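You operate a simulated robot arm through the tools that you are given. There is no shell and no other tool. Be economical: measure what you need, move in short steps, check, and stop when the job is done.

The job below is to be done with a simulated robot arm. You get a single attempt, and the scene is never put back.

TASK
Sweep the litter on the feed bench into the dustpan and tip it in the barrow.
Fine: brush and dustpan back in their places. Set down upright: red hand brush.

It is judged by the outcome, as a careful person would: the job done as asked, and still so three seconds after it is handed in. It fails if anything else is knocked over, pushed out of place, dropped, spilled or broken.

THE ROBOT
A 6-joint arm with a two-finger gripper on a trunk, on a base that drives. Base frame: it is fixed to the floor where the robot stands at the start and does not move with it; the origin is under the middle of the robot, x ahead of it, y to its left, z up; the surface under the hand at the start is at about z = 80. Units: cm, degrees, N and s.
With the tool pointing down near the work surface it reaches from about 10 to 70 cm from the robot's upright axis, wherever it stands. Its first joint turns from -166.0 to 166.0 degrees. Places, roughly: barrow [60, -110, 30]. Payload 2.45 kg.
The TCP is the grasp point between the finger pads, 2.6 cm short of the fingertips. In the tool frame z runs along the fingers and y along their closing line. Largest opening 9.6 cm; the body of the gripper starts 6.9 cm behind the TCP.
Orientation is that of the tool frame in the base frame, as [roll, pitch, yaw] about the fixed x, y, z axes, in that order (R = Rz(yaw) Ry(pitch) Rx(roll)). With the fingers straight down and closing along the base's y, the tool's x points along the base's -x, its y along +y and its z along -z.

THE INTERFACE
- The arm moves only by the tool apply_moves. Its argument "series" is a list of rows, each a list of 7 numbers: the shift along the tool's x, y, z in cm, then the turn, a rotation vector about the tool's x, y, z in degrees, then the gripper command, from -1 (shut) to 1 (fully open), values between in proportion. In form: [[tx, ty, tz, wx, wy, wz, gripper], ...]. A call has 1 to 20 rows; each row shifts and turns the commanded pose from where the row before left it, along the tool's axes as they then stand. A row lasts 0.2 s, in which the tool goes at most 5 cm and 8.6 degrees; a call with a longer step from one row to the next is refused whole, and so is a gripper value outside its range. Where a pose cannot be reached the arm comes as near as it can. A force on the tool above 40 N (or 10 N above the force at the start of the call, whichever is more), or a blocked arm, ends the call early, and 0.2 s more pass. Each finger halts on what it meets, pressing with about 26 N; the grip force reading is that of the motor and also rises with nothing between the fingers. The clock runs only during rows and for 0.2 s after the last one: add rows that do not move to give the fingers time. It gives the time, the measured TCP pose, the force on the tool (base axes), the opening and the grip force at its end, in the units of the frame above (readings bear some noise), with the torque about the TCP (base axes, N m) and any sound that the robot's microphone picked up.
- Cameras (640 x 400 px; columns grow to the right, rows downward): "scene" is now at [2.83, 12.64, 114.17]; the picture's right is [-0.34, -0.94, 0.00], its down [-0.32, 0.11, -0.94] and it looks along [0.89, -0.32, -0.34] (base axes); focal length 254 px, centre (320, 200). "wrist" rides on the gripper at [8.2, 0.3, -9.8] in the tool frame; the picture's right is [-0.04, 1.00, 0.00], its down [-0.73, -0.03, -0.68] and it looks along [-0.68, -0.03, 0.73] (tool axes); focal length 256 px, centre (320, 200). There is no depth. A picture from a camera that has moved, and an enlarged one, comes with that camera's place and axes in the base frame and with its lens.
- get_image(camera): a new picture of that camera. The clock stands still meanwhile.
- lift_body(by): slides the trunk up (or, below 0, down) by that many cm; the arm and the scene camera ride with it, the base frame stays. It gives what a move gives, with no picture.
- steer(legs): drives the robot by 1 to 6 legs, each [ahead, turn to the left] in cm and degrees, along the robot's own axes; the way and the turn of a leg run together, so that a leg with both is an arc; at most 150 cm and 180 degrees a leg. The arm and the cameras ride along, it lands a little off, and it stops where it bumps. It gives what a move gives.
- aim_head(pan, tilt): turns the head with the scene camera to pan (to the left, within 155 degrees either way) and tilt (down, from -29 to 69), counted from straight ahead of the robot. It gives what a move gives.
- inspect(camera, box): a new picture of the part [left, top, right, bottom] of that camera's present view, enlarged. The clock stands still meanwhile.
- sign_off(): hands the job in; it is judged then, once.

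Work in short steps. Places have to be worked out from the pictures, the camera data and where the tool is seen: move nearer, look again, correct. Check each grasp and each placing, and mend what went wrong. You have 120 turns and 98 pictures in all, those below and enlarged ones among them. Open the gripper and draw the arm clear of the work before you hand the job in, unless the task says otherwise; then end with one line.

The tools are called after ">>>" as a command line: name --pt "numbers of a row" for each row, then --argument value for the rest, lists and objects as JSON in quotes. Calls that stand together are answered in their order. apply_moves: Moves the arm, as the interface text tells. Its arguments: {"type":"object","properties":{"series":{"type":"array"}},"required":["series"]} The other tools are called the same way: lift_body (by) slides the trunk up or down; steer (legs) drives the base; aim_head (pan, tilt) turns the head that bears the scene camera; get_image (camera) takes a picture; inspect (camera, box) takes an enlarged picture of a part of a camera's view; sign_off () hands the job in.

At the start:

```text
time_s: 0.0
tcp_pos: [44.99, 1.09, 99.94]
ee_rot: [179.9, -0.1, -179.9]
force: [-0.4, -0.1, 0.5]
ft_torque: [0.01, 0.03, 0.01]
gripper_width: 9.62
gripper_force: 0.0
trunk travel left (down, up): [-15.0, 0.0]
robot x, y, heading: [0.05, -0.03, -0.0]
head pan, tilt: [-19.8, 19.6]
```

scene: 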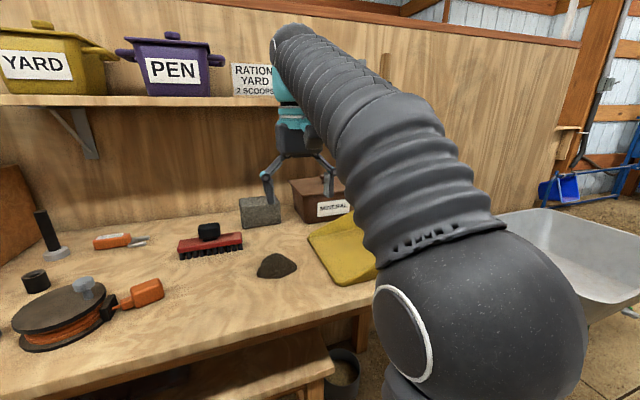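
wrist: 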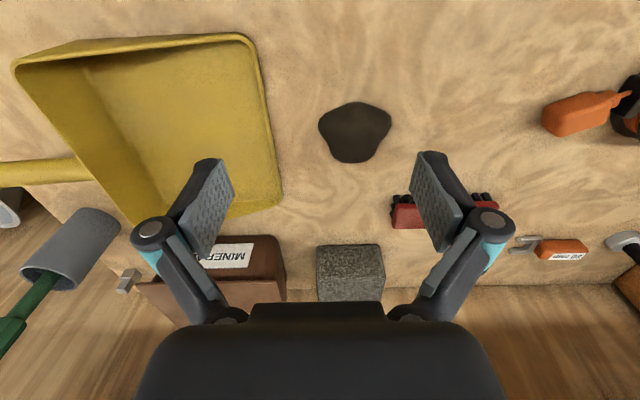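

The pile looks to be near [52, 5], the brush near [64, 19] with its length along y, and the pan spans about x 42–65, y −28 to −6 with its mouth facing +y. I'll look to the right for the pan handle and the barrow.

>>> aim_head --pan -55 --tilt 30

>>> get_image --camera "scene"

>>> inspect --camera "wrist" --box '[300, 80, 540, 260]'

>>> inspect --camera "wrist" --box '[0, 20, 320, 300]'

```text
time_s: 1.0
tcp_pos: [44.96, 1.14, 99.96]
ee_rot: [-179.9, 0.1, 180.0]
force: [0.2, -0.7, -0.3]
ft_torque: [0.0, -0.03, -0.01]
gripper_width: 9.62
gripper_force: 0.0
trunk travel left (down, up): [-15.0, 0.0]
robot x, y, heading: [-0.18, -0.23, -0.1]
head pan, tilt: [-55.0, 30.0]
```

```text
95 pictures are left
camera scene: at [-0.74, 8.39, 112.51], right [-0.82, -0.57, 0.0], down [-0.29, 0.41, -0.87], along [0.5, -0.71, -0.5], focal length 254 px, centre (320, 200)
```

scene: 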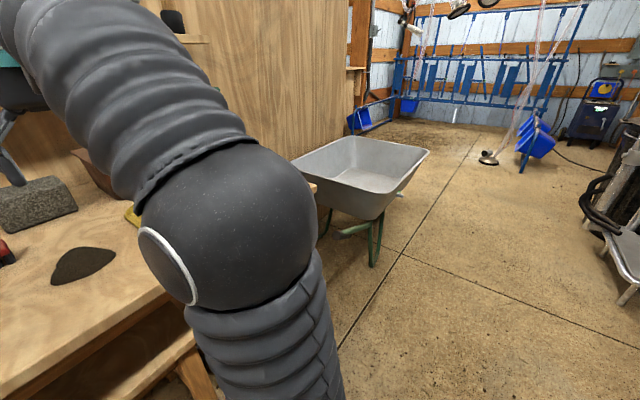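

```text
2.22 times, centred on (420, 170) of wrist
camera zoom: at [36.85, 1.43, 109.98], right [0.04, 1.0, 0.0], down [0.73, -0.03, 0.68], along [0.68, -0.03, -0.73], focal length 569 px, centre (98, 267)
```

zoom: 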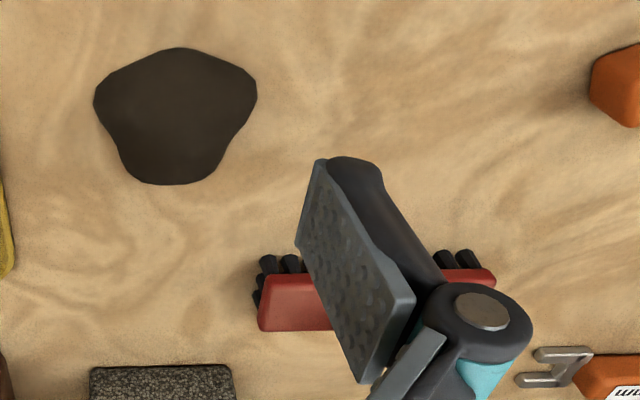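

```text
1.43 times, centred on (160, 160) of wrist
camera zoom: at [36.85, 1.43, 109.98], right [0.04, 1.0, 0.0], down [0.73, -0.03, 0.68], along [0.68, -0.03, -0.73], focal length 366 px, centre (549, 257)
```

zoom: 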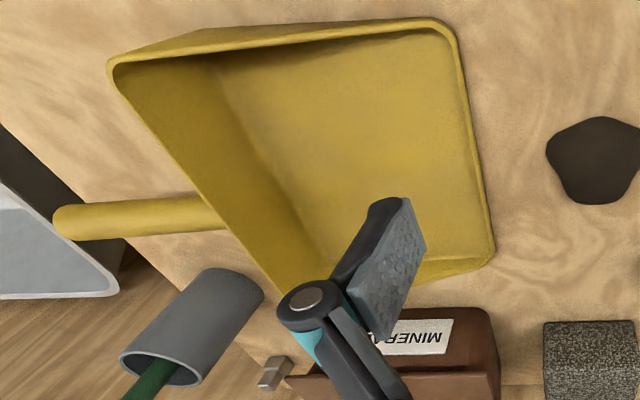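

The handle runs in −y to about y = −43, and the barrow stands just past the bench. I'll move over toward the brush to see its knob.

>>> apply_moves --pt "0 4.4 0 0 0 0 1" --pt "0 4.4 0 0 0 0 1" --pt "0 4.4 0 0 0 0 1" --pt "0 4.2 0 0 0 0 1" --pt "0 0 0 0 0 0 1"

>>> get_image --camera "wrist"

>>> aim_head --pan 10 --tilt 25

>>> get_image --camera "scene"

```text
time_s: 2.2
tcp_pos: [45.07, 18.52, 99.83]
ee_rot: [180.0, -0.1, -180.0]
force: [0.6, -0.1, -0.6]
ft_torque: [0.03, -0.03, 0.0]
gripper_width: 9.6
gripper_force: 0.0
trunk travel left (down, up): [-15.0, 0.0]
robot x, y, heading: [-0.23, -0.06, -0.1]
head pan, tilt: [-55.0, 30.0]
```

```text
92 pictures are left
camera wrist: at [36.9, 18.88, 109.82], right [0.04, 1.0, 0.0], down [0.73, -0.03, 0.68], along [0.68, -0.03, -0.73], focal length 256 px, centre (320, 200)
```

wrist: 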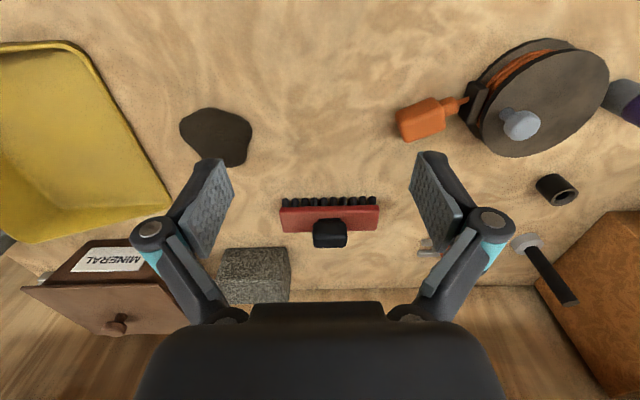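

```text
time_s: 3.6
tcp_pos: [44.97, 18.55, 99.81]
ee_rot: [-179.9, 0.0, -179.9]
force: [0.5, 0.5, -0.7]
ft_torque: [0.01, 0.02, 0.01]
gripper_width: 9.57
gripper_force: 0.1
trunk travel left (down, up): [-15.0, 0.0]
robot x, y, heading: [-0.08, -0.27, 0.2]
head pan, tilt: [10.0, 25.0]
```

```text
91 pictures are left
camera scene: at [3.14, 17.4, 113.3], right [0.17, -0.98, 0.0], down [-0.42, -0.07, -0.91], along [0.89, 0.16, -0.42], focal length 254 px, centre (320, 200)
```

scene: 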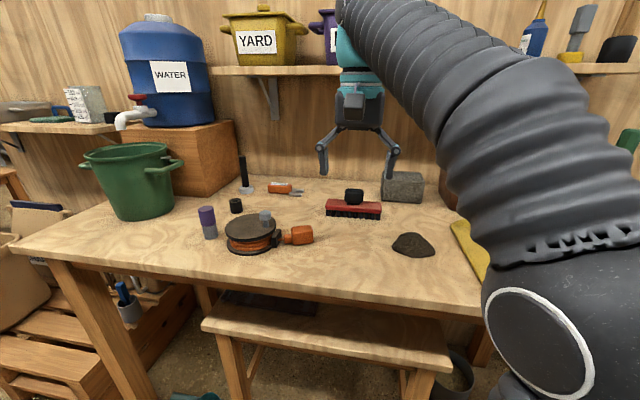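

Zooming on the brush to get knob size and heights.

>>> inspect --camera "scene" --box '[300, 170, 460, 270]'

>>> inspect --camera "wrist" --box '[250, 170, 410, 270]'

```text
4.00 times, centred on (380, 220) of scene
camera zoom: at [3.14, 17.4, 113.3], right [0.17, -0.98, 0.0], down [-0.42, -0.07, -0.91], along [0.89, 0.16, -0.42], focal length 1017 px, centre (80, 120)
```

zoom: 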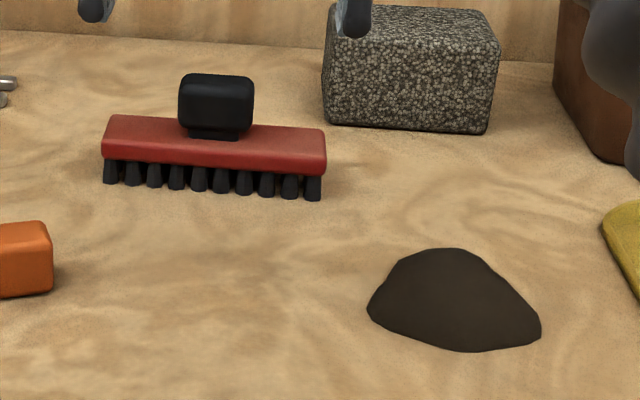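

```text
4.00 times, centred on (330, 220) of wrist
camera zoom: at [36.91, 18.84, 109.81], right [0.04, 1.0, 0.0], down [0.73, -0.03, 0.68], along [0.68, -0.03, -0.73], focal length 1024 px, centre (280, 120)
```

zoom: 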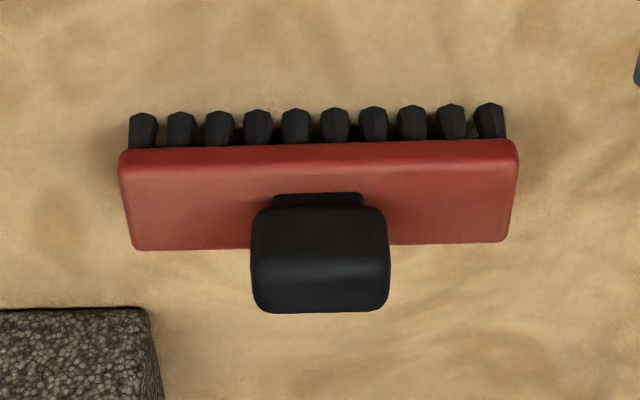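

Knob worked out at about [65.5, 19.0], z 84.7–87.4, with the brush body top near z 84. I'll move above it and come down to about z 92 first.

>>> apply_moves --pt "-4.5 0.1 0 0 0 0 1" --pt "-4.5 0.1 0 0 0 0 1" --pt "-4.5 0.1 0 0 0 0 1" --pt "-4.5 0.1 0 0 0 0 1" --pt "-2.5 0.1 2.0 0 0 0 1" --pt "0 0 4 0 0 0 1" --pt "0 0 2 0 0 0 1" --pt "0 0 0 0 0 0 1"

>>> get_image --camera "wrist"

>>> inspect --camera "scene" --box '[270, 130, 430, 230]'

```text
time_s: 5.4
tcp_pos: [62.34, 17.95, 85.76]
ee_rot: [-180.0, -0.1, -180.0]
force: [1.5, -0.3, 0.0]
ft_torque: [-0.02, 0.04, 0.01]
gripper_width: 9.62
gripper_force: 0.0
out of reach, approached as far as the arm can: row 1, 2, 3, 4
trunk travel left (down, up): [-15.0, 0.0]
robot x, y, heading: [0.19, -0.22, -0.1]
head pan, tilt: [10.0, 25.0]
```

```text
88 pictures are left
camera wrist: at [54.25, 18.26, 95.8], right [0.04, 1.0, 0.0], down [0.73, -0.03, 0.68], along [0.68, -0.03, -0.73], focal length 256 px, centre (320, 200)
```

wrist: 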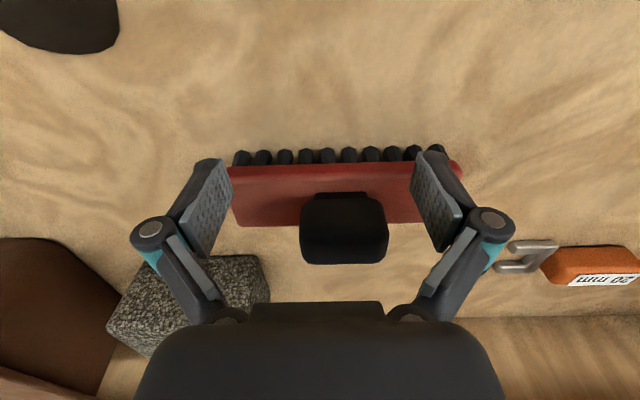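

```text
4.00 times, centred on (350, 180) of scene
camera zoom: at [3.15, 17.41, 113.3], right [0.17, -0.98, 0.0], down [-0.42, -0.07, -0.91], along [0.89, 0.16, -0.42], focal length 1017 px, centre (200, 280)
```

zoom: 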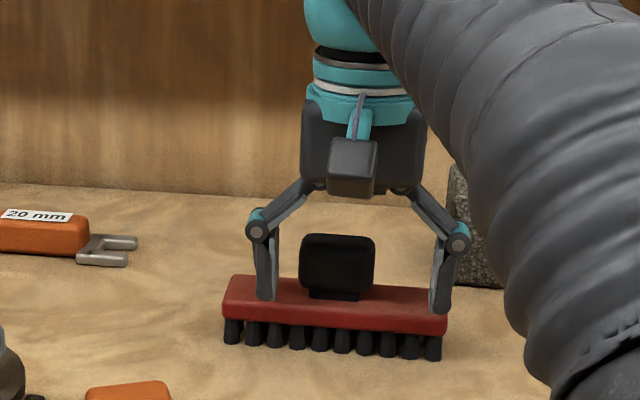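

Reach clipped the rows, leaving the tool at [62.3, 18.0, 85.8], in front of the brush. I'll rise, go forward and re-check.

>>> apply_moves --pt "0 0 -3 0 0 0 1" --pt "0 0.5 0 0 0 0 1" --pt "-2 0.5 0 0 0 0 1" --pt "-1.2 0 0 0 0 0 1" --pt "0 0 0 0 0 0 1"

>>> get_image --camera "wrist"

>>> inspect --camera "scene" --box '[270, 130, 430, 230]'

```text
time_s: 6.6
tcp_pos: [65.72, 18.87, 88.85]
ee_rot: [180.0, -0.1, -180.0]
force: [0.0, 0.2, 0.4]
ft_torque: [-0.03, 0.01, 0.01]
gripper_width: 9.62
gripper_force: 0.1
trunk travel left (down, up): [-15.0, 0.0]
robot x, y, heading: [0.06, 0.11, -0.3]
head pan, tilt: [10.0, 25.0]
```

```text
86 pictures are left
camera wrist: at [57.52, 19.16, 98.82], right [0.04, 1.0, 0.0], down [0.73, -0.03, 0.68], along [0.68, -0.03, -0.73], focal length 256 px, centre (320, 200)
```

wrist: 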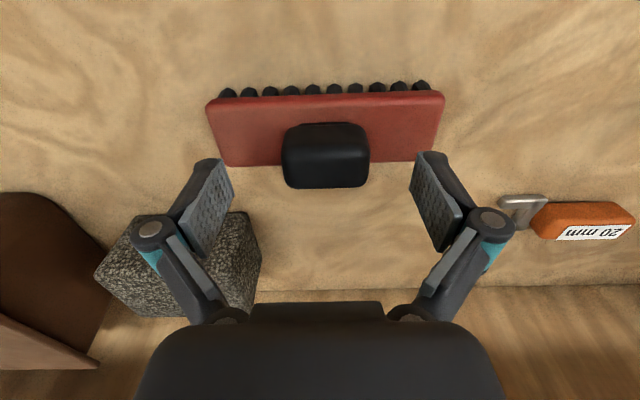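

```text
4.00 times, centred on (350, 180) of scene
camera zoom: at [3.14, 17.41, 113.3], right [0.17, -0.98, 0.0], down [-0.42, -0.07, -0.91], along [0.89, 0.16, -0.42], focal length 1017 px, centre (200, 280)
```

zoom: 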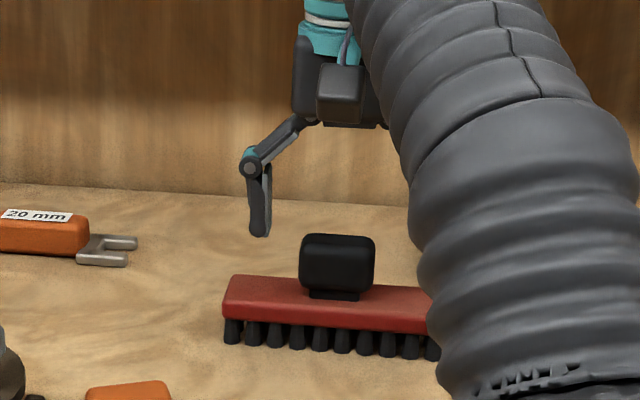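

Knob centre confirmed at about [65.6, 19.1]. I'll descend to z ≈ 87.1 and close.

>>> apply_moves --pt "0 0.15 1.7 0 0 0 1" --pt "0 0 0 0 0 0 1" --pt "0 0 0 0 0 0 -1" --pt "0 0 0 0 0 0 -1" --pt "0 0 0 0 0 0 -1"

>>> get_image --camera "wrist"

```text
time_s: 7.8
tcp_pos: [65.64, 19.07, 87.22]
ee_rot: [-180.0, 0.1, -180.0]
force: [-0.6, -0.2, 5.5]
ft_torque: [0.04, 0.0, -0.03]
gripper_width: 4.95
gripper_force: 26.1
trunk travel left (down, up): [-15.0, 0.0]
robot x, y, heading: [-0.13, 0.0, -0.0]
head pan, tilt: [10.0, 25.0]
```

```text
84 pictures are left
camera wrist: at [57.45, 19.37, 97.2], right [0.04, 1.0, 0.0], down [0.73, -0.03, 0.68], along [0.68, -0.03, -0.73], focal length 256 px, centre (320, 200)
```

wrist: 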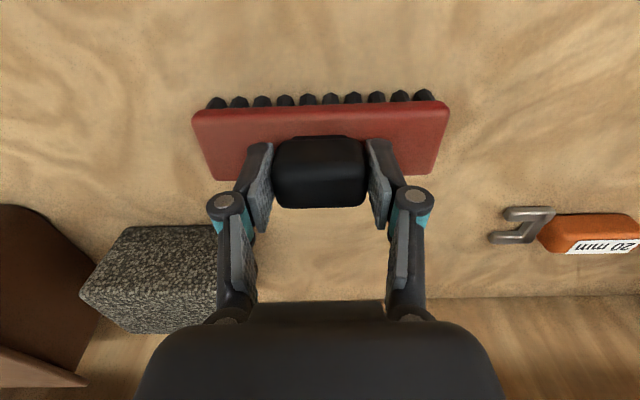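

Knob gripped (4.95 cm). I lift 6 cm and check that the brush follows, then bring it back to x ≈ 53.

>>> apply_moves --pt "0 0 -2 0 0 0 -1" --pt "0 0 -4 0 0 0 -1" --pt "4 0 0 0 0 0 -1" --pt "4 0 0 0 0 0 -1" --pt "4.5 0 0 0 0 0 -1" --pt "0 -2.5 0 0 0 0 -1" --pt "0 0 0 0 0 0 -1"

>>> get_image --camera "wrist"

>>> get_image --camera "scene"

```text
time_s: 9.4
tcp_pos: [51.18, 15.96, 90.98]
ee_rot: [-179.9, -0.1, 180.0]
force: [-0.1, -0.3, -1.5]
ft_torque: [0.0, 0.01, 0.0]
gripper_width: 4.95
gripper_force: 25.8
out of reach, approached as far as the arm can: row 2
trunk travel left (down, up): [-15.0, 0.0]
robot x, y, heading: [-0.04, 0.34, 0.0]
head pan, tilt: [10.0, 25.0]
```

```text
83 pictures are left
camera wrist: at [42.99, 16.34, 101.03], right [0.04, 1.0, 0.0], down [0.73, -0.03, 0.68], along [0.68, -0.03, -0.73], focal length 256 px, centre (320, 200)
```

wrist: 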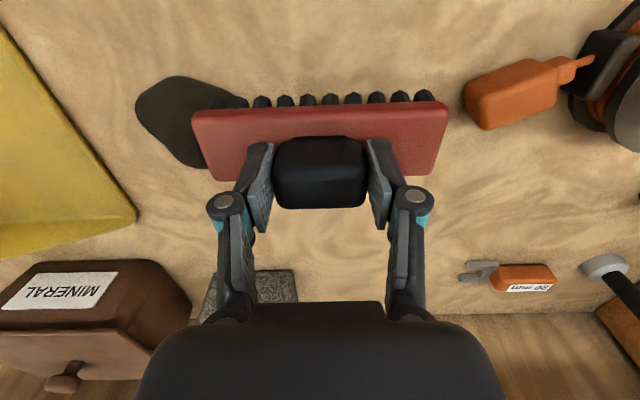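

```text
82 pictures are left
camera scene: at [3.14, 17.41, 113.3], right [0.17, -0.98, 0.0], down [-0.42, -0.07, -0.91], along [0.89, 0.16, -0.42], focal length 254 px, centre (320, 200)
```

scene: 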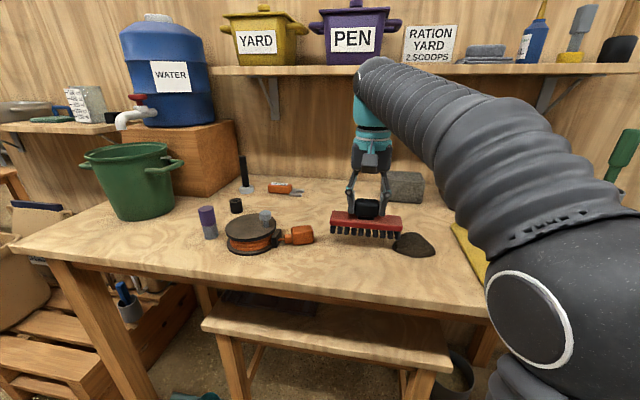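

Brush held securely. I raise a little and yaw +90° about the tool axis so that its length lies along x, behind the pile.

>>> apply_moves --pt "-1 0 -3 0 0 8.5 -1" --pt "0 0 0 0 0 8.5 -1" --pt "0 0 0 0 0 8.5 -1" --pt "0 0 0 0 0 8.5 -1" --pt "0 0 0 0 0 8.5 -1" --pt "0 0 0 0 0 8.5 -1" --pt "0 0 0 0 0 8.5 -1" --pt "0 0 0 0 0 8.5 -1" --pt "0 0 0 0 0 8.5 -1" --pt "0 0 0 0 0 8.5 -1" --pt "0 0 0 0 0 5 -1" --pt "0 0 0 0 0 0 -1"

>>> get_image --camera "wrist"

```text
time_s: 12.0
tcp_pos: [52.26, 15.86, 93.86]
ee_rot: [-180.0, 0.0, 89.9]
force: [0.4, -0.4, -2.3]
ft_torque: [0.03, 0.0, -0.01]
gripper_width: 4.94
gripper_force: 26.6
trunk travel left (down, up): [-15.0, 0.0]
robot x, y, heading: [0.34, 0.13, 0.0]
head pan, tilt: [10.0, 25.0]
```

```text
81 pictures are left
camera wrist: at [52.56, 24.09, 103.87], right [1.0, -0.04, 0.0], down [-0.03, -0.73, 0.68], along [-0.03, -0.68, -0.73], focal length 256 px, centre (320, 200)
```

wrist: 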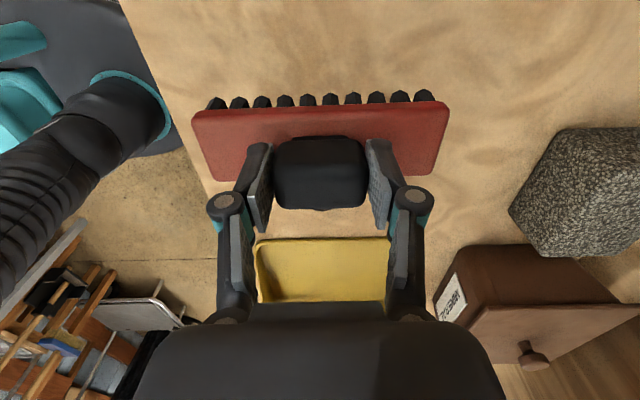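

Brush is along x at [52.3, 15.9]. I'll lower it until the bristles touch the bench (TCP ≈ 87.2), then check the view.

>>> apply_moves --pt "0 0.5 3 0 0 0 -1" --pt "0 0 3 0 0 0 -1" --pt "0 0 0.6 0 0 0 -1" --pt "0 0 0 0 0 0 -1"

>>> aim_head --pan -10 --tilt 32

>>> get_image --camera "scene"

>>> get_image --camera "wrist"

```text
time_s: 13.0
tcp_pos: [52.7, 16.01, 87.34]
ee_rot: [-179.9, 0.0, 90.0]
force: [0.0, 0.8, -1.2]
ft_torque: [-0.03, 0.0, 0.0]
gripper_width: 4.93
gripper_force: 25.6
trunk travel left (down, up): [-15.0, 0.0]
robot x, y, heading: [0.08, -0.03, 0.1]
head pan, tilt: [10.0, 25.0]
```

```text
time_s: 13.8
tcp_pos: [52.57, 15.95, 87.37]
ee_rot: [180.0, 0.0, 90.0]
force: [-0.3, -0.5, -2.1]
ft_torque: [0.01, -0.02, -0.01]
gripper_width: 4.96
gripper_force: 26.0
trunk travel left (down, up): [-15.0, 0.0]
robot x, y, heading: [-0.17, -0.06, -0.1]
head pan, tilt: [-10.0, 32.0]
```

```text
80 pictures are left
camera scene: at [2.9, 14.26, 112.19], right [-0.17, -0.98, 0.0], down [-0.52, 0.09, -0.85], along [0.84, -0.15, -0.53], focal length 254 px, centre (320, 200)
```

scene: 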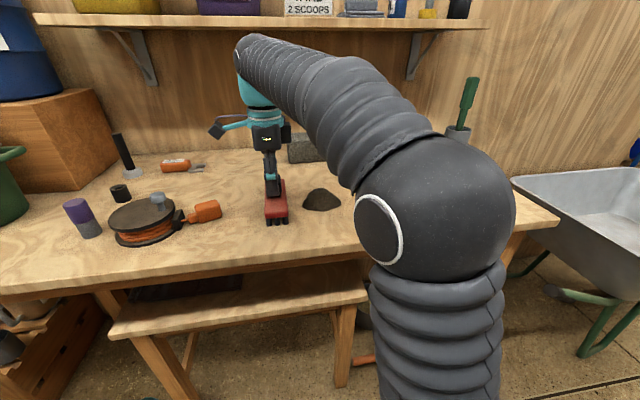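

```text
79 pictures are left
camera wrist: at [53.0, 24.11, 97.31], right [1.0, -0.04, 0.0], down [-0.03, -0.73, 0.68], along [-0.03, -0.68, -0.73], focal length 256 px, centre (320, 200)
```

wrist: 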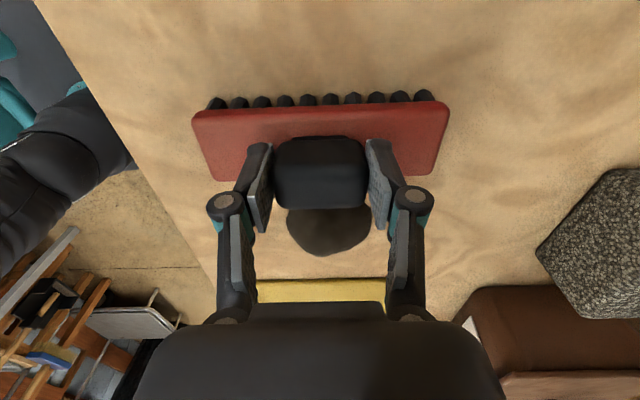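

The pile is centred in front of the brush. I'll press lightly and sweep 7 cm toward the pan, slowly, then look.

>>> apply_moves --pt "0 0 0.25 0 0 0 -1" --pt "-1.5 0 0 0 0 0 -1" --pt "-1.5 0 0 0 0 0 -1" --pt "-1.5 0 0 0 0 0 -1" --pt "-1.5 0 0 0 0 0 -1" --pt "-1.5 0 0 0 0 0 -1" --pt "0 0 0 0 0 0 -1"

>>> get_image --camera "scene"

>>> get_image --camera "wrist"

```text
time_s: 15.4
tcp_pos: [52.62, 8.36, 87.06]
ee_rot: [179.8, 0.0, 90.0]
force: [-0.8, 8.6, 31.6]
ft_torque: [0.32, 0.06, -0.31]
gripper_width: 5.04
gripper_force: 26.2
trunk travel left (down, up): [-15.0, 0.0]
robot x, y, heading: [0.21, 0.07, -0.2]
head pan, tilt: [-10.0, 32.0]
```

```text
78 pictures are left
camera scene: at [2.75, 14.29, 112.21], right [-0.17, -0.98, 0.0], down [-0.52, 0.09, -0.85], along [0.84, -0.15, -0.53], focal length 254 px, centre (320, 200)
```

scene: 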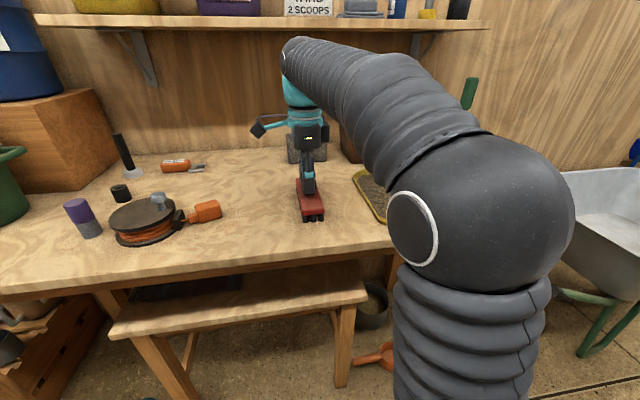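

```text
77 pictures are left
camera wrist: at [52.92, 16.58, 97.09], right [1.0, -0.04, 0.0], down [-0.03, -0.73, 0.68], along [-0.03, -0.68, -0.73], focal length 256 px, centre (320, 200)
```

wrist: 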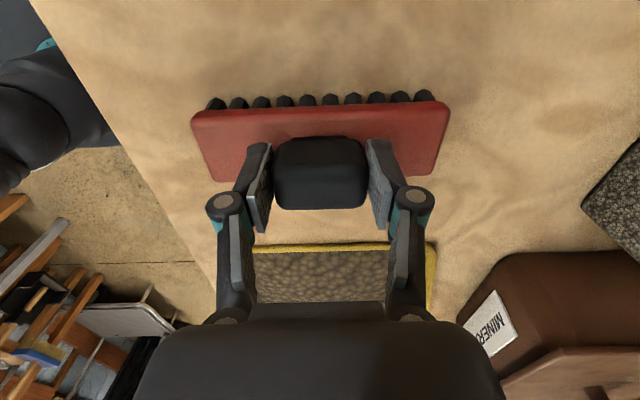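

The litter has gone into the pan (its layer shows there) and the bench looks clear. I lift the brush, go back and yaw −90°.

>>> apply_moves --pt "0 0 -3.5 0 0 0 -1" --pt "4 0 0 0 0 0 -1" --pt "4 0 0 0 0 0 -1" --pt "0 0 0 0 0 -8.5 -1" --pt "0 0 0 0 0 -8.5 -1" --pt "0 0 0 0 0 -8.5 -1" --pt "0 0 0 0 0 -8.5 -1" --pt "0 0 0 0 0 -8.5 -1" --pt "0 0 0 0 0 -8.5 -1" --pt "0 0 0 0 0 -8.5 -1" --pt "0 0 0 0 0 -8.5 -1" --pt "0 0 0 0 0 -8.5 -1" --pt "0 0 0 0 0 -8.5 -1" --pt "0 0 0 0 0 -5 -1" --pt "0 0 0 0 0 0 -1"

>>> get_image --camera "wrist"

```text
time_s: 18.6
tcp_pos: [52.67, 16.36, 90.48]
ee_rot: [180.0, 0.0, -180.0]
force: [0.0, 0.2, -1.8]
ft_torque: [0.02, 0.01, 0.0]
gripper_width: 4.94
gripper_force: 26.4
trunk travel left (down, up): [-15.0, 0.0]
robot x, y, heading: [-0.31, 0.09, -0.2]
head pan, tilt: [-10.0, 32.0]
```

```text
76 pictures are left
camera wrist: at [44.54, 16.71, 100.53], right [0.04, 1.0, 0.0], down [0.73, -0.03, 0.68], along [0.68, -0.03, -0.73], focal length 256 px, centre (320, 200)
```

wrist: 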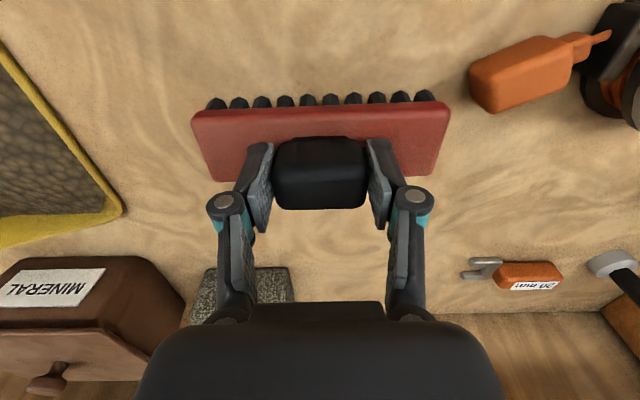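

Bench is clean and the brush is square again. I carry it to [65.6, 19.1], descending slightly for reach.

>>> apply_moves --pt "-3.5 0.7 0.5 0 0 0 -1" --pt "-3.5 0.7 0.5 0 0 0 -1" --pt "-3.5 0.7 0.5 0 0 0 -1" --pt "-2.4 0.65 0.3 0 0 0 -1" --pt "0 0 0 0 0 0 -1"

```text
time_s: 19.8
tcp_pos: [65.82, 19.12, 88.6]
ee_rot: [-180.0, 0.0, -180.0]
force: [1.3, -0.2, -2.7]
ft_torque: [0.02, 0.01, -0.02]
gripper_width: 4.95
gripper_force: 26.0
trunk travel left (down, up): [-15.0, 0.0]
robot x, y, heading: [-0.04, 0.27, 0.1]
head pan, tilt: [-10.0, 32.0]
```

At [65.8, 19.1, 88.6]; lower the last 1.35 cm and open.

>>> apply_moves --pt "0.15 0 0.8 0 0 0 -1" --pt "0 0 0.5 0 0 0 -1" --pt "0 0 0 0 0 0 -1" --pt "0 0 0 0 0 0 0.3" --pt "0 0 0 0 0 0 1" --pt "0 0 0 0 0 0 1" --pt "0 0 -2 0 0 0 1" --pt "0 0 0 0 0 0 1"

>>> get_image --camera "wrist"

```text
time_s: 21.6
tcp_pos: [65.29, 19.17, 89.29]
ee_rot: [179.9, 0.1, -180.0]
force: [-0.3, 0.1, 0.4]
ft_torque: [-0.01, 0.0, -0.02]
gripper_width: 9.6
gripper_force: 0.2
trunk travel left (down, up): [-15.0, 0.0]
robot x, y, heading: [0.21, 0.12, -0.0]
head pan, tilt: [-10.0, 32.0]
```

```text
75 pictures are left
camera wrist: at [57.09, 19.45, 99.23], right [0.04, 1.0, 0.0], down [0.73, -0.03, 0.68], along [0.68, -0.03, -0.73], focal length 256 px, centre (320, 200)
```

wrist: 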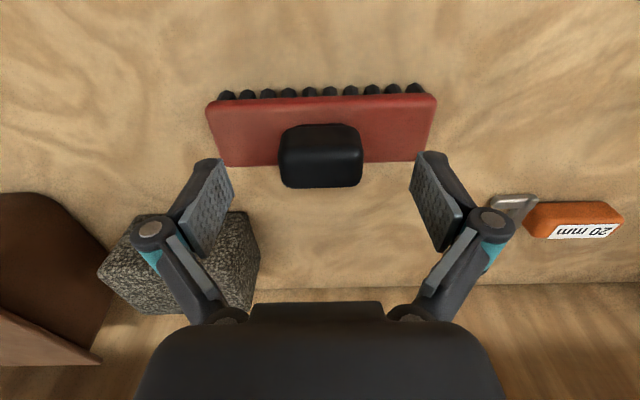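

Brush is back in place, upright. I retract the arm up and back before repositioning the robot for the pan.

>>> apply_moves --pt "0 0 -1.5 0 0 0 1" --pt "4 0 -1 0 0 0 1" --pt "4 -3 -3 0 0 0 1" --pt "4 -3 -3 0 0 0 1" --pt "4 -3 -3 0 0 0 1" --pt "4 -3 -3 0 0 0 1" --pt "3 -3 0 0 0 0 1" --pt "2 -3 0 0 0 0 1" --pt "0 0 0 0 0 0 1"

>>> aim_head --pan -70 --tilt 45

>>> get_image --camera "scene"

>>> get_image --camera "wrist"

```text
refused: row 3 steps farther than a row can; nothing moved
```

```text
time_s: 22.9
tcp_pos: [65.3, 19.21, 89.21]
ee_rot: [-180.0, 0.1, -180.0]
force: [0.5, -0.1, -0.2]
ft_torque: [-0.02, 0.01, 0.02]
gripper_width: 9.57
gripper_force: 0.0
trunk travel left (down, up): [-15.0, 0.0]
robot x, y, heading: [0.01, -0.06, -0.0]
head pan, tilt: [-70.0, 45.0]
```

```text
74 pictures are left
camera scene: at [-3.14, 8.18, 110.25], right [-0.94, -0.34, 0.0], down [-0.24, 0.66, -0.71], along [0.24, -0.66, -0.71], focal length 254 px, centre (320, 200)
```

scene: 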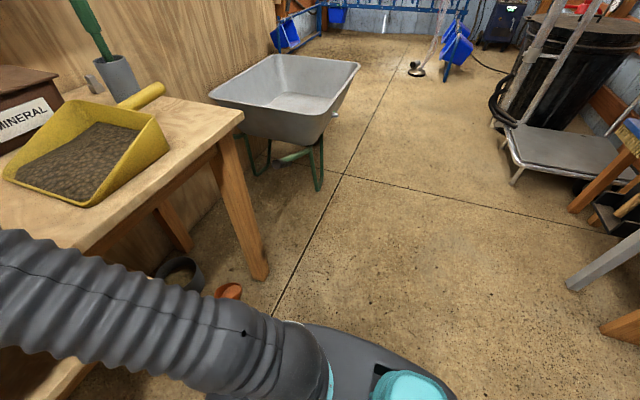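

```text
73 pictures are left
camera wrist: at [57.1, 19.45, 99.22], right [0.04, 1.0, 0.0], down [0.73, -0.03, 0.68], along [0.68, -0.03, -0.73], focal length 256 px, centre (320, 200)
```

wrist: 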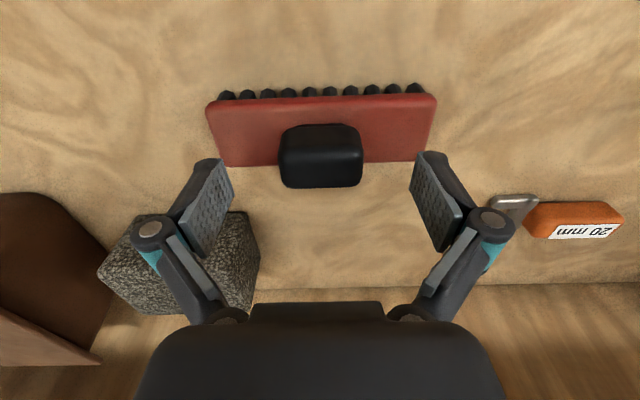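

Clear view now: bench corner near [36, −42], handle roughly x ≈ 54, y −29…−39, z ≈ 85; barrow rim about x 32–83, y −82…−147, z ≈ 61, with free floor to the robot's right. I retract the arm with smaller steps.

>>> apply_moves --pt "0 0 -1.5 0 0 0 1" --pt "4 0 -1 0 0 0 1" --pt "3.5 -2 -2 0 0 0 1" --pt "3.5 -2 -2 0 0 0 1" --pt "3.5 -2 -2 0 0 0 1" --pt "3.5 -2 -2 0 0 0 1" --pt "3 -3 -2 0 0 0 1" --pt "2 -3 0 0 0 0 1" --pt "1 -3 0 0 0 0 1" --pt "0 0 0 0 0 0 1"

>>> aim_head --pan -20 --tilt 60

>>> get_image --camera "scene"

```text
time_s: 25.1
tcp_pos: [40.47, 1.76, 100.87]
ee_rot: [179.9, 0.0, 180.0]
force: [0.1, -0.3, 0.1]
ft_torque: [0.01, -0.04, 0.01]
gripper_width: 9.66
gripper_force: 0.1
out of reach, approached as far as the arm can: row 1
trunk travel left (down, up): [-15.0, 0.0]
robot x, y, heading: [0.17, -0.18, 0.1]
head pan, tilt: [-70.0, 45.0]
```

```text
time_s: 26.3
tcp_pos: [40.49, 1.83, 100.87]
ee_rot: [179.9, 0.1, 180.0]
force: [0.4, 0.6, 0.4]
ft_torque: [0.0, 0.0, -0.01]
gripper_width: 9.59
gripper_force: 0.0
trunk travel left (down, up): [-15.0, 0.0]
robot x, y, heading: [0.07, 0.01, 0.1]
head pan, tilt: [-20.0, 60.0]
```

```text
72 pictures are left
camera scene: at [0.33, 13.52, 108.3], right [-0.34, -0.94, 0.0], down [-0.81, 0.3, -0.5], along [0.47, -0.17, -0.87], focal length 254 px, centre (320, 200)
```

scene: 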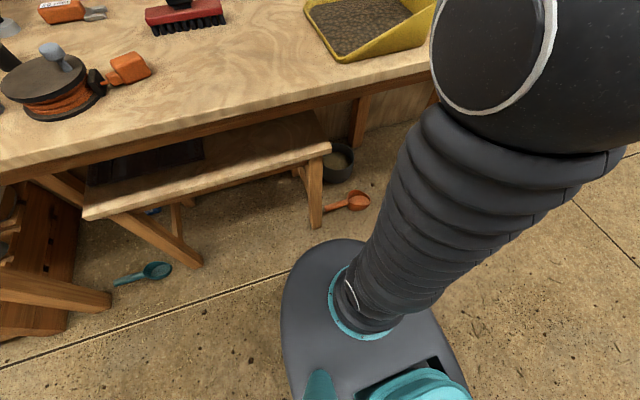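

The base front is close to the stool, so I plan to back up before turning. I check behind first.

>>> aim_head --pan -140 --tilt 45

>>> get_image --camera "scene"

```text
time_s: 28.3
tcp_pos: [40.55, 1.88, 100.73]
ee_rot: [-180.0, 0.0, 180.0]
force: [0.2, 0.3, -0.2]
ft_torque: [0.02, -0.01, -0.05]
gripper_width: 9.6
gripper_force: 0.1
trunk travel left (down, up): [-15.0, 0.0]
robot x, y, heading: [0.15, 0.16, 0.1]
head pan, tilt: [-140.0, 45.0]
```

```text
71 pictures are left
camera scene: at [-12.16, 10.58, 110.25], right [-0.64, 0.77, 0.0], down [0.54, 0.45, -0.71], along [-0.54, -0.45, -0.71], focal length 254 px, centre (320, 200)
```

scene: 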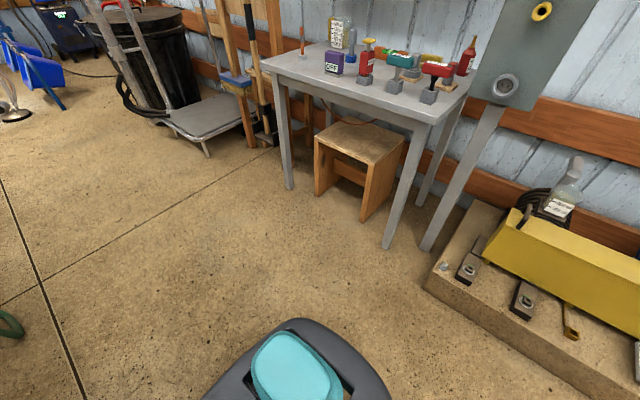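

Plenty of room behind. Drive: back 12, turn right, 43 ahead, turn left, then 10 ahead.

>>> steer --legs '[[-12, 0], [0, -90], [43, 0], [0, 90], [12, 0]]'

>>> aim_head --pan 0 --tilt 35

>>> get_image --camera "scene"

>>> get_image --camera "wrist"

```text
time_s: 40.2
tcp_pos: [40.11, -43.47, 100.82]
ee_rot: [179.9, 0.1, 177.8]
force: [0.3, 0.5, 0.6]
ft_torque: [0.05, 0.03, 0.0]
gripper_width: 9.6
gripper_force: 0.0
trunk travel left (down, up): [-15.0, 0.0]
robot x, y, heading: [-0.51, -43.88, -2.2]
head pan, tilt: [-140.0, 45.0]
```

```text
time_s: 42.5
tcp_pos: [40.03, -43.59, 100.9]
ee_rot: [-180.0, -0.1, 177.9]
force: [-0.1, 0.1, -0.4]
ft_torque: [0.02, 0.01, -0.03]
gripper_width: 9.6
gripper_force: 0.2
trunk travel left (down, up): [-15.0, 0.0]
robot x, y, heading: [-0.65, -43.98, -2.5]
head pan, tilt: [0.0, 35.0]
```

```text
70 pictures are left
camera scene: at [3.04, -28.16, 111.73], right [-0.04, -1.0, 0.0], down [-0.57, 0.02, -0.82], along [0.82, -0.03, -0.57], focal length 254 px, centre (320, 200)
```

scene: 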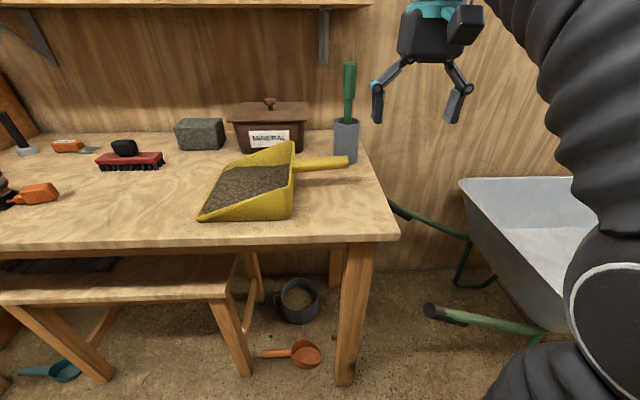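

```text
69 pictures are left
camera wrist: at [31.99, -42.93, 110.79], right [0.08, 1.0, 0.0], down [0.73, -0.06, 0.68], along [0.68, -0.05, -0.73], focal length 256 px, centre (320, 200)
```

wrist: 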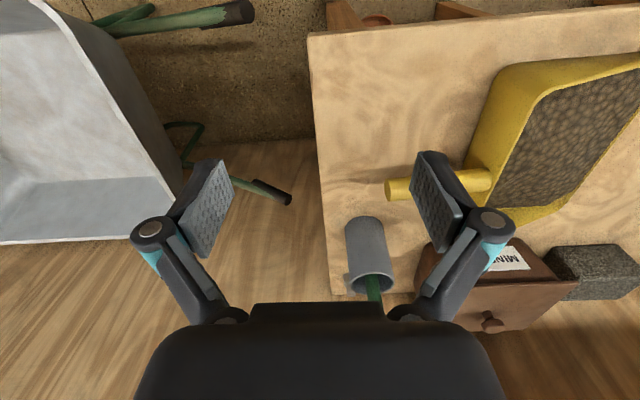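

Handle triangulates to x ≈ 53, y from −36 (tip) to −25, z ≈ 86–87. I rotate so the fingers close along x (camera at the handle end) and move to above [53, −29.5].

>>> apply_moves --pt "0 0 0 0 0 -8.5 1" --pt "0 0 0 0 0 -8.5 1" --pt "0 0 0 0 0 -8.5 1" --pt "0 0 0 0 0 -8.5 1" --pt "0 0 0 0 0 -8.5 1" --pt "0 0 0 0 0 -8.5 1" --pt "0 0 0 0 0 -8.5 1" --pt "0 0 0 0 0 -8.5 1" --pt "0 0 0 0 0 -8.5 1" --pt "0 0 0 0 0 -8.5 1" --pt "0 0 0 0 0 -7 1" --pt "0 -4.5 0 0 0 0 1" --pt "0 -4.5 0 0 0 0 1" --pt "-3 -3.9 0 0 0 0 1" --pt "-4.5 0 0 0 0 0 1" --pt "-4.5 0 1 0 0 0 1" --pt "-2 0 3 0 0 0 1" --pt "0 0 0 0 0 0 1"

>>> get_image --camera "wrist"

>>> get_image --camera "scene"

```text
time_s: 46.2
tcp_pos: [52.43, -29.3, 95.0]
ee_rot: [180.0, -0.1, -90.1]
force: [-1.0, -1.2, 0.9]
ft_torque: [0.01, -0.01, -0.02]
gripper_width: 9.61
gripper_force: 0.1
out of reach, approached as far as the arm can: row 13, 14
trunk travel left (down, up): [-15.0, 0.0]
robot x, y, heading: [-0.67, -43.69, -2.2]
head pan, tilt: [0.0, 35.0]
```

```text
68 pictures are left
camera wrist: at [52.12, -37.59, 104.96], right [-1.0, 0.04, 0.0], down [0.03, 0.73, 0.68], along [0.03, 0.68, -0.73], focal length 256 px, centre (320, 200)
```

wrist: 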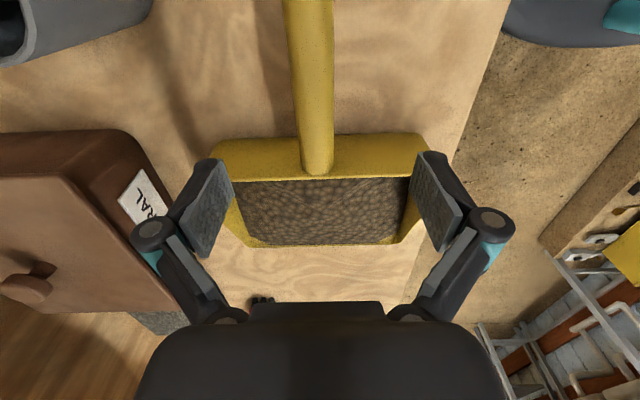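

```text
67 pictures are left
camera scene: at [3.05, -28.15, 111.73], right [-0.04, -1.0, 0.0], down [-0.57, 0.02, -0.82], along [0.82, -0.03, -0.57], focal length 254 px, centre (320, 200)
```

scene: 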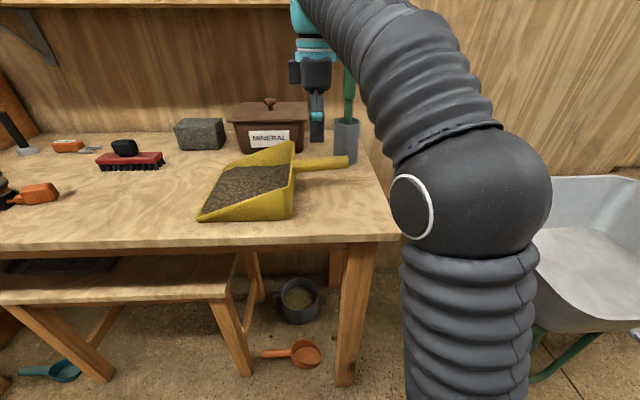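

Handle centre is at x ≈ 53, about 3 cm thick, and the pan's back wall stands at y ≈ −24 up to z ≈ 88. I descend to grip at [53, −27, 86.3].

>>> apply_moves --pt "-2.2 -0.55 2 0 0 0 1" --pt "0 0 3.5 0 0 0 1" --pt "0 0 3.2 0 0 0 1" --pt "0 0 0 0 0 0 1"

>>> get_image --camera "wrist"

>>> inspect --camera "scene" --box '[220, 60, 400, 240]'

```text
time_s: 47.2
tcp_pos: [52.94, -27.4, 86.23]
ee_rot: [180.0, 0.0, -90.2]
force: [1.0, -1.3, 0.2]
ft_torque: [-0.04, 0.02, -0.01]
gripper_width: 9.61
gripper_force: 0.0
trunk travel left (down, up): [-15.0, 0.0]
robot x, y, heading: [-0.7, -43.72, -2.6]
head pan, tilt: [0.0, 35.0]
```

```text
66 pictures are left
camera wrist: at [52.64, -35.54, 96.23], right [-1.0, 0.04, 0.0], down [0.03, 0.73, 0.68], along [0.03, 0.68, -0.73], focal length 256 px, centre (320, 200)
```

wrist: 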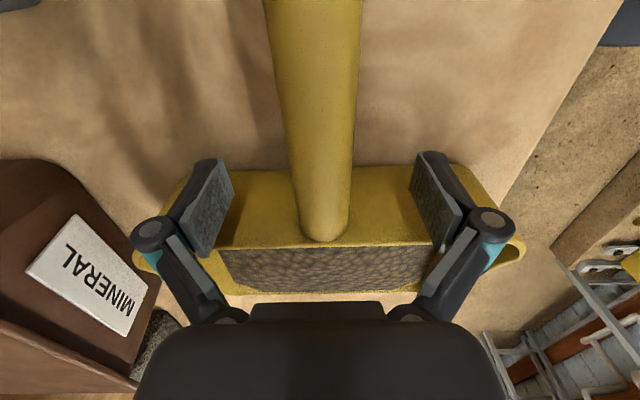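

```text
2.22 times, centred on (310, 150) of scene
camera zoom: at [3.04, -28.14, 111.73], right [-0.04, -1.0, 0.0], down [-0.57, 0.02, -0.82], along [0.82, -0.03, -0.57], focal length 565 px, centre (342, 311)
```

zoom: 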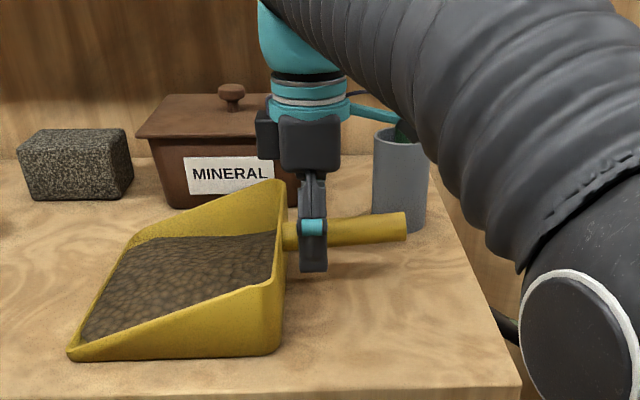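

Aligned; I close on the handle and lift 1.5 cm to see how it hangs.

>>> apply_moves --pt "0 0 0 0 0 0 -1" --pt "0 0 0 0 0 0 -1" --pt "0 0 0 0 0 0 -1" --pt "0 0 0 0 0 0 -1"

>>> apply_moves --pt "0 0 -0.5 0 0 0 -1" --pt "0 0 -0.5 0 0 0 -1" --pt "0 0 -0.5 0 0 0 -1" --pt "0 0 0 0 0 0 -1"

>>> inspect --camera "scene" --box '[180, 60, 400, 240]'

```text
time_s: 48.2
tcp_pos: [53.0, -27.35, 86.27]
ee_rot: [180.0, 0.0, -90.1]
force: [0.1, -0.2, 6.3]
ft_torque: [0.05, 0.01, 0.13]
gripper_width: 2.7
gripper_force: 26.1
trunk travel left (down, up): [-15.0, 0.0]
robot x, y, heading: [-0.27, -44.45, -2.1]
head pan, tilt: [0.0, 35.0]
```

```text
time_s: 49.2
tcp_pos: [53.1, -27.4, 87.69]
ee_rot: [180.0, 0.0, -90.2]
force: [-1.2, 0.9, -2.2]
ft_torque: [-0.18, 0.0, -0.01]
gripper_width: 2.7
gripper_force: 25.7
trunk travel left (down, up): [-15.0, 0.0]
robot x, y, heading: [-0.42, -43.62, -2.5]
head pan, tilt: [0.0, 35.0]
```

```text
2.22 times, centred on (290, 150) of scene
camera zoom: at [3.05, -28.14, 111.72], right [-0.04, -1.0, 0.0], down [-0.57, 0.02, -0.82], along [0.82, -0.03, -0.57], focal length 565 px, centre (387, 311)
```

zoom: 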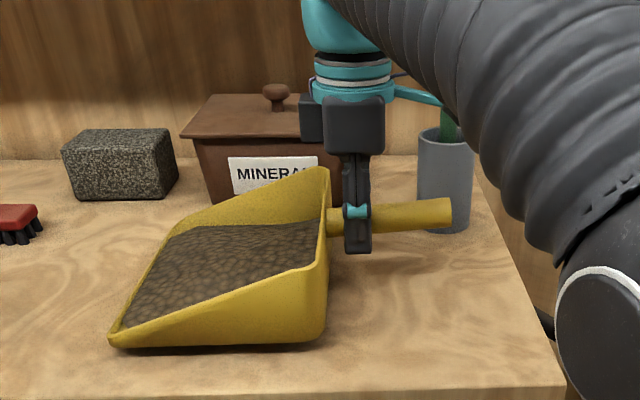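

The pan is held level and light (≈2 N). I lift straight up to ~z 96 with a slight mouth-up tilt, then pull back toward the robot.

>>> apply_moves --pt "0 0 -2 0 0 0 -1" --pt "0 0 -2 0 0 0 -1" --pt "0 0 -2 0 -3 0 -1" --pt "0 0 -2 0 -3 0 -1" --pt "0 1.5 0 0 0 0 -1" --pt "0 2 0 0 0 0 -1" --pt "0 2 0 0 0 0 -1" --pt "0 2 0 0 0 0 -1" --pt "0 0 0 0 0 0 -1"

>>> get_image --camera "scene"

>>> get_image --camera "wrist"

```text
time_s: 51.2
tcp_pos: [45.5, -27.46, 95.67]
ee_rot: [180.0, 6.0, -90.3]
force: [-1.2, -0.3, -1.7]
ft_torque: [-0.18, 0.02, 0.02]
gripper_width: 2.72
gripper_force: 26.4
trunk travel left (down, up): [-15.0, 0.0]
robot x, y, heading: [-0.68, -43.86, -2.6]
head pan, tilt: [0.0, 35.0]
```

```text
63 pictures are left
camera scene: at [3.05, -28.14, 111.72], right [-0.04, -1.0, 0.0], down [-0.57, 0.02, -0.82], along [0.82, -0.03, -0.57], focal length 254 px, centre (320, 200)
```

scene: 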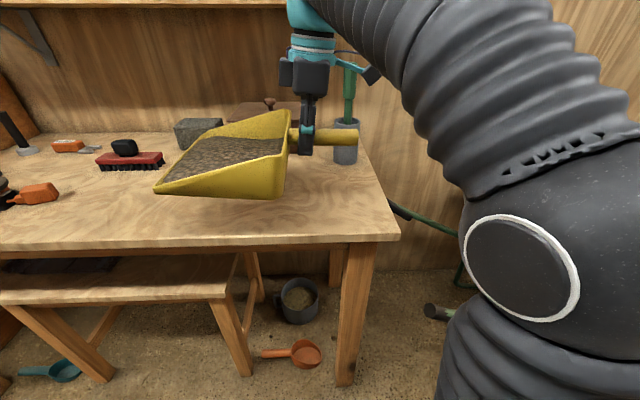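

```text
62 pictures are left
camera wrist: at [45.24, -36.62, 104.67], right [-1.0, 0.04, 0.0], down [0.03, 0.66, 0.75], along [0.03, 0.75, -0.66], focal length 256 px, centre (320, 200)
```

wrist: 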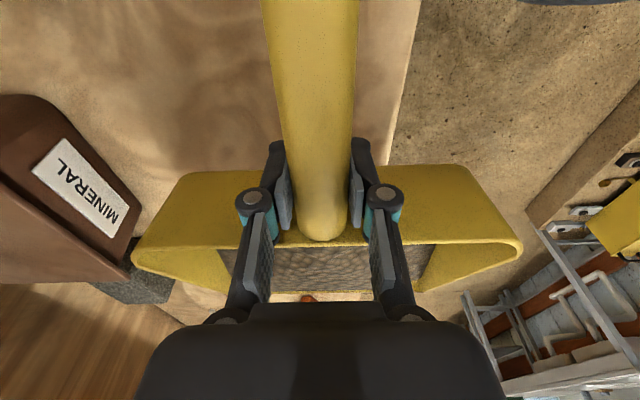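

Held well. I back off 20 cm and turn right to heading about −90°, then go 55 ahead.

>>> steer --legs '[[-20, 0], [0, -88], [55, 0]]'

>>> aim_head --pan 40 --tilt 35

>>> get_image --camera "scene"

```text
time_s: 59.4
tcp_pos: [-3.03, -143.44, 95.68]
ee_rot: [179.9, 6.0, -178.1]
force: [0.0, -0.5, -2.7]
ft_torque: [0.0, 0.18, 0.02]
gripper_width: 2.75
gripper_force: 26.2
trunk travel left (down, up): [-15.0, 0.0]
robot x, y, heading: [-21.19, -98.04, -90.2]
head pan, tilt: [0.0, 35.0]
```

```text
time_s: 60.5
tcp_pos: [-3.04, -143.61, 95.63]
ee_rot: [179.9, 6.0, -178.1]
force: [0.3, 0.3, -1.5]
ft_torque: [-0.02, 0.18, 0.02]
gripper_width: 2.72
gripper_force: 25.9
trunk travel left (down, up): [-15.0, 0.0]
robot x, y, heading: [-21.19, -98.61, -90.1]
head pan, tilt: [40.0, 35.0]
```

```text
61 pictures are left
camera scene: at [0.4, -98.87, 111.72], right [-0.77, -0.64, 0.0], down [-0.37, 0.44, -0.82], along [0.52, -0.63, -0.57], focal length 254 px, centre (320, 200)
```

scene: 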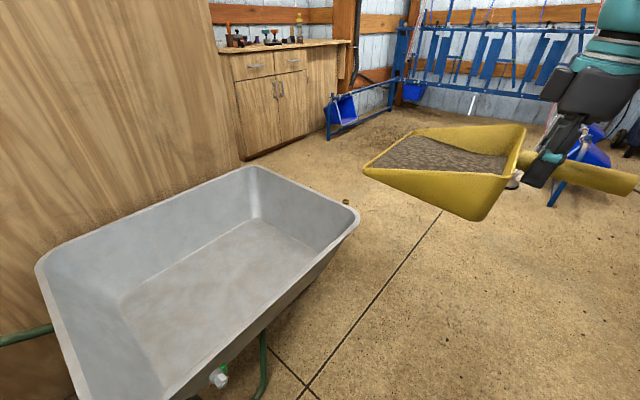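

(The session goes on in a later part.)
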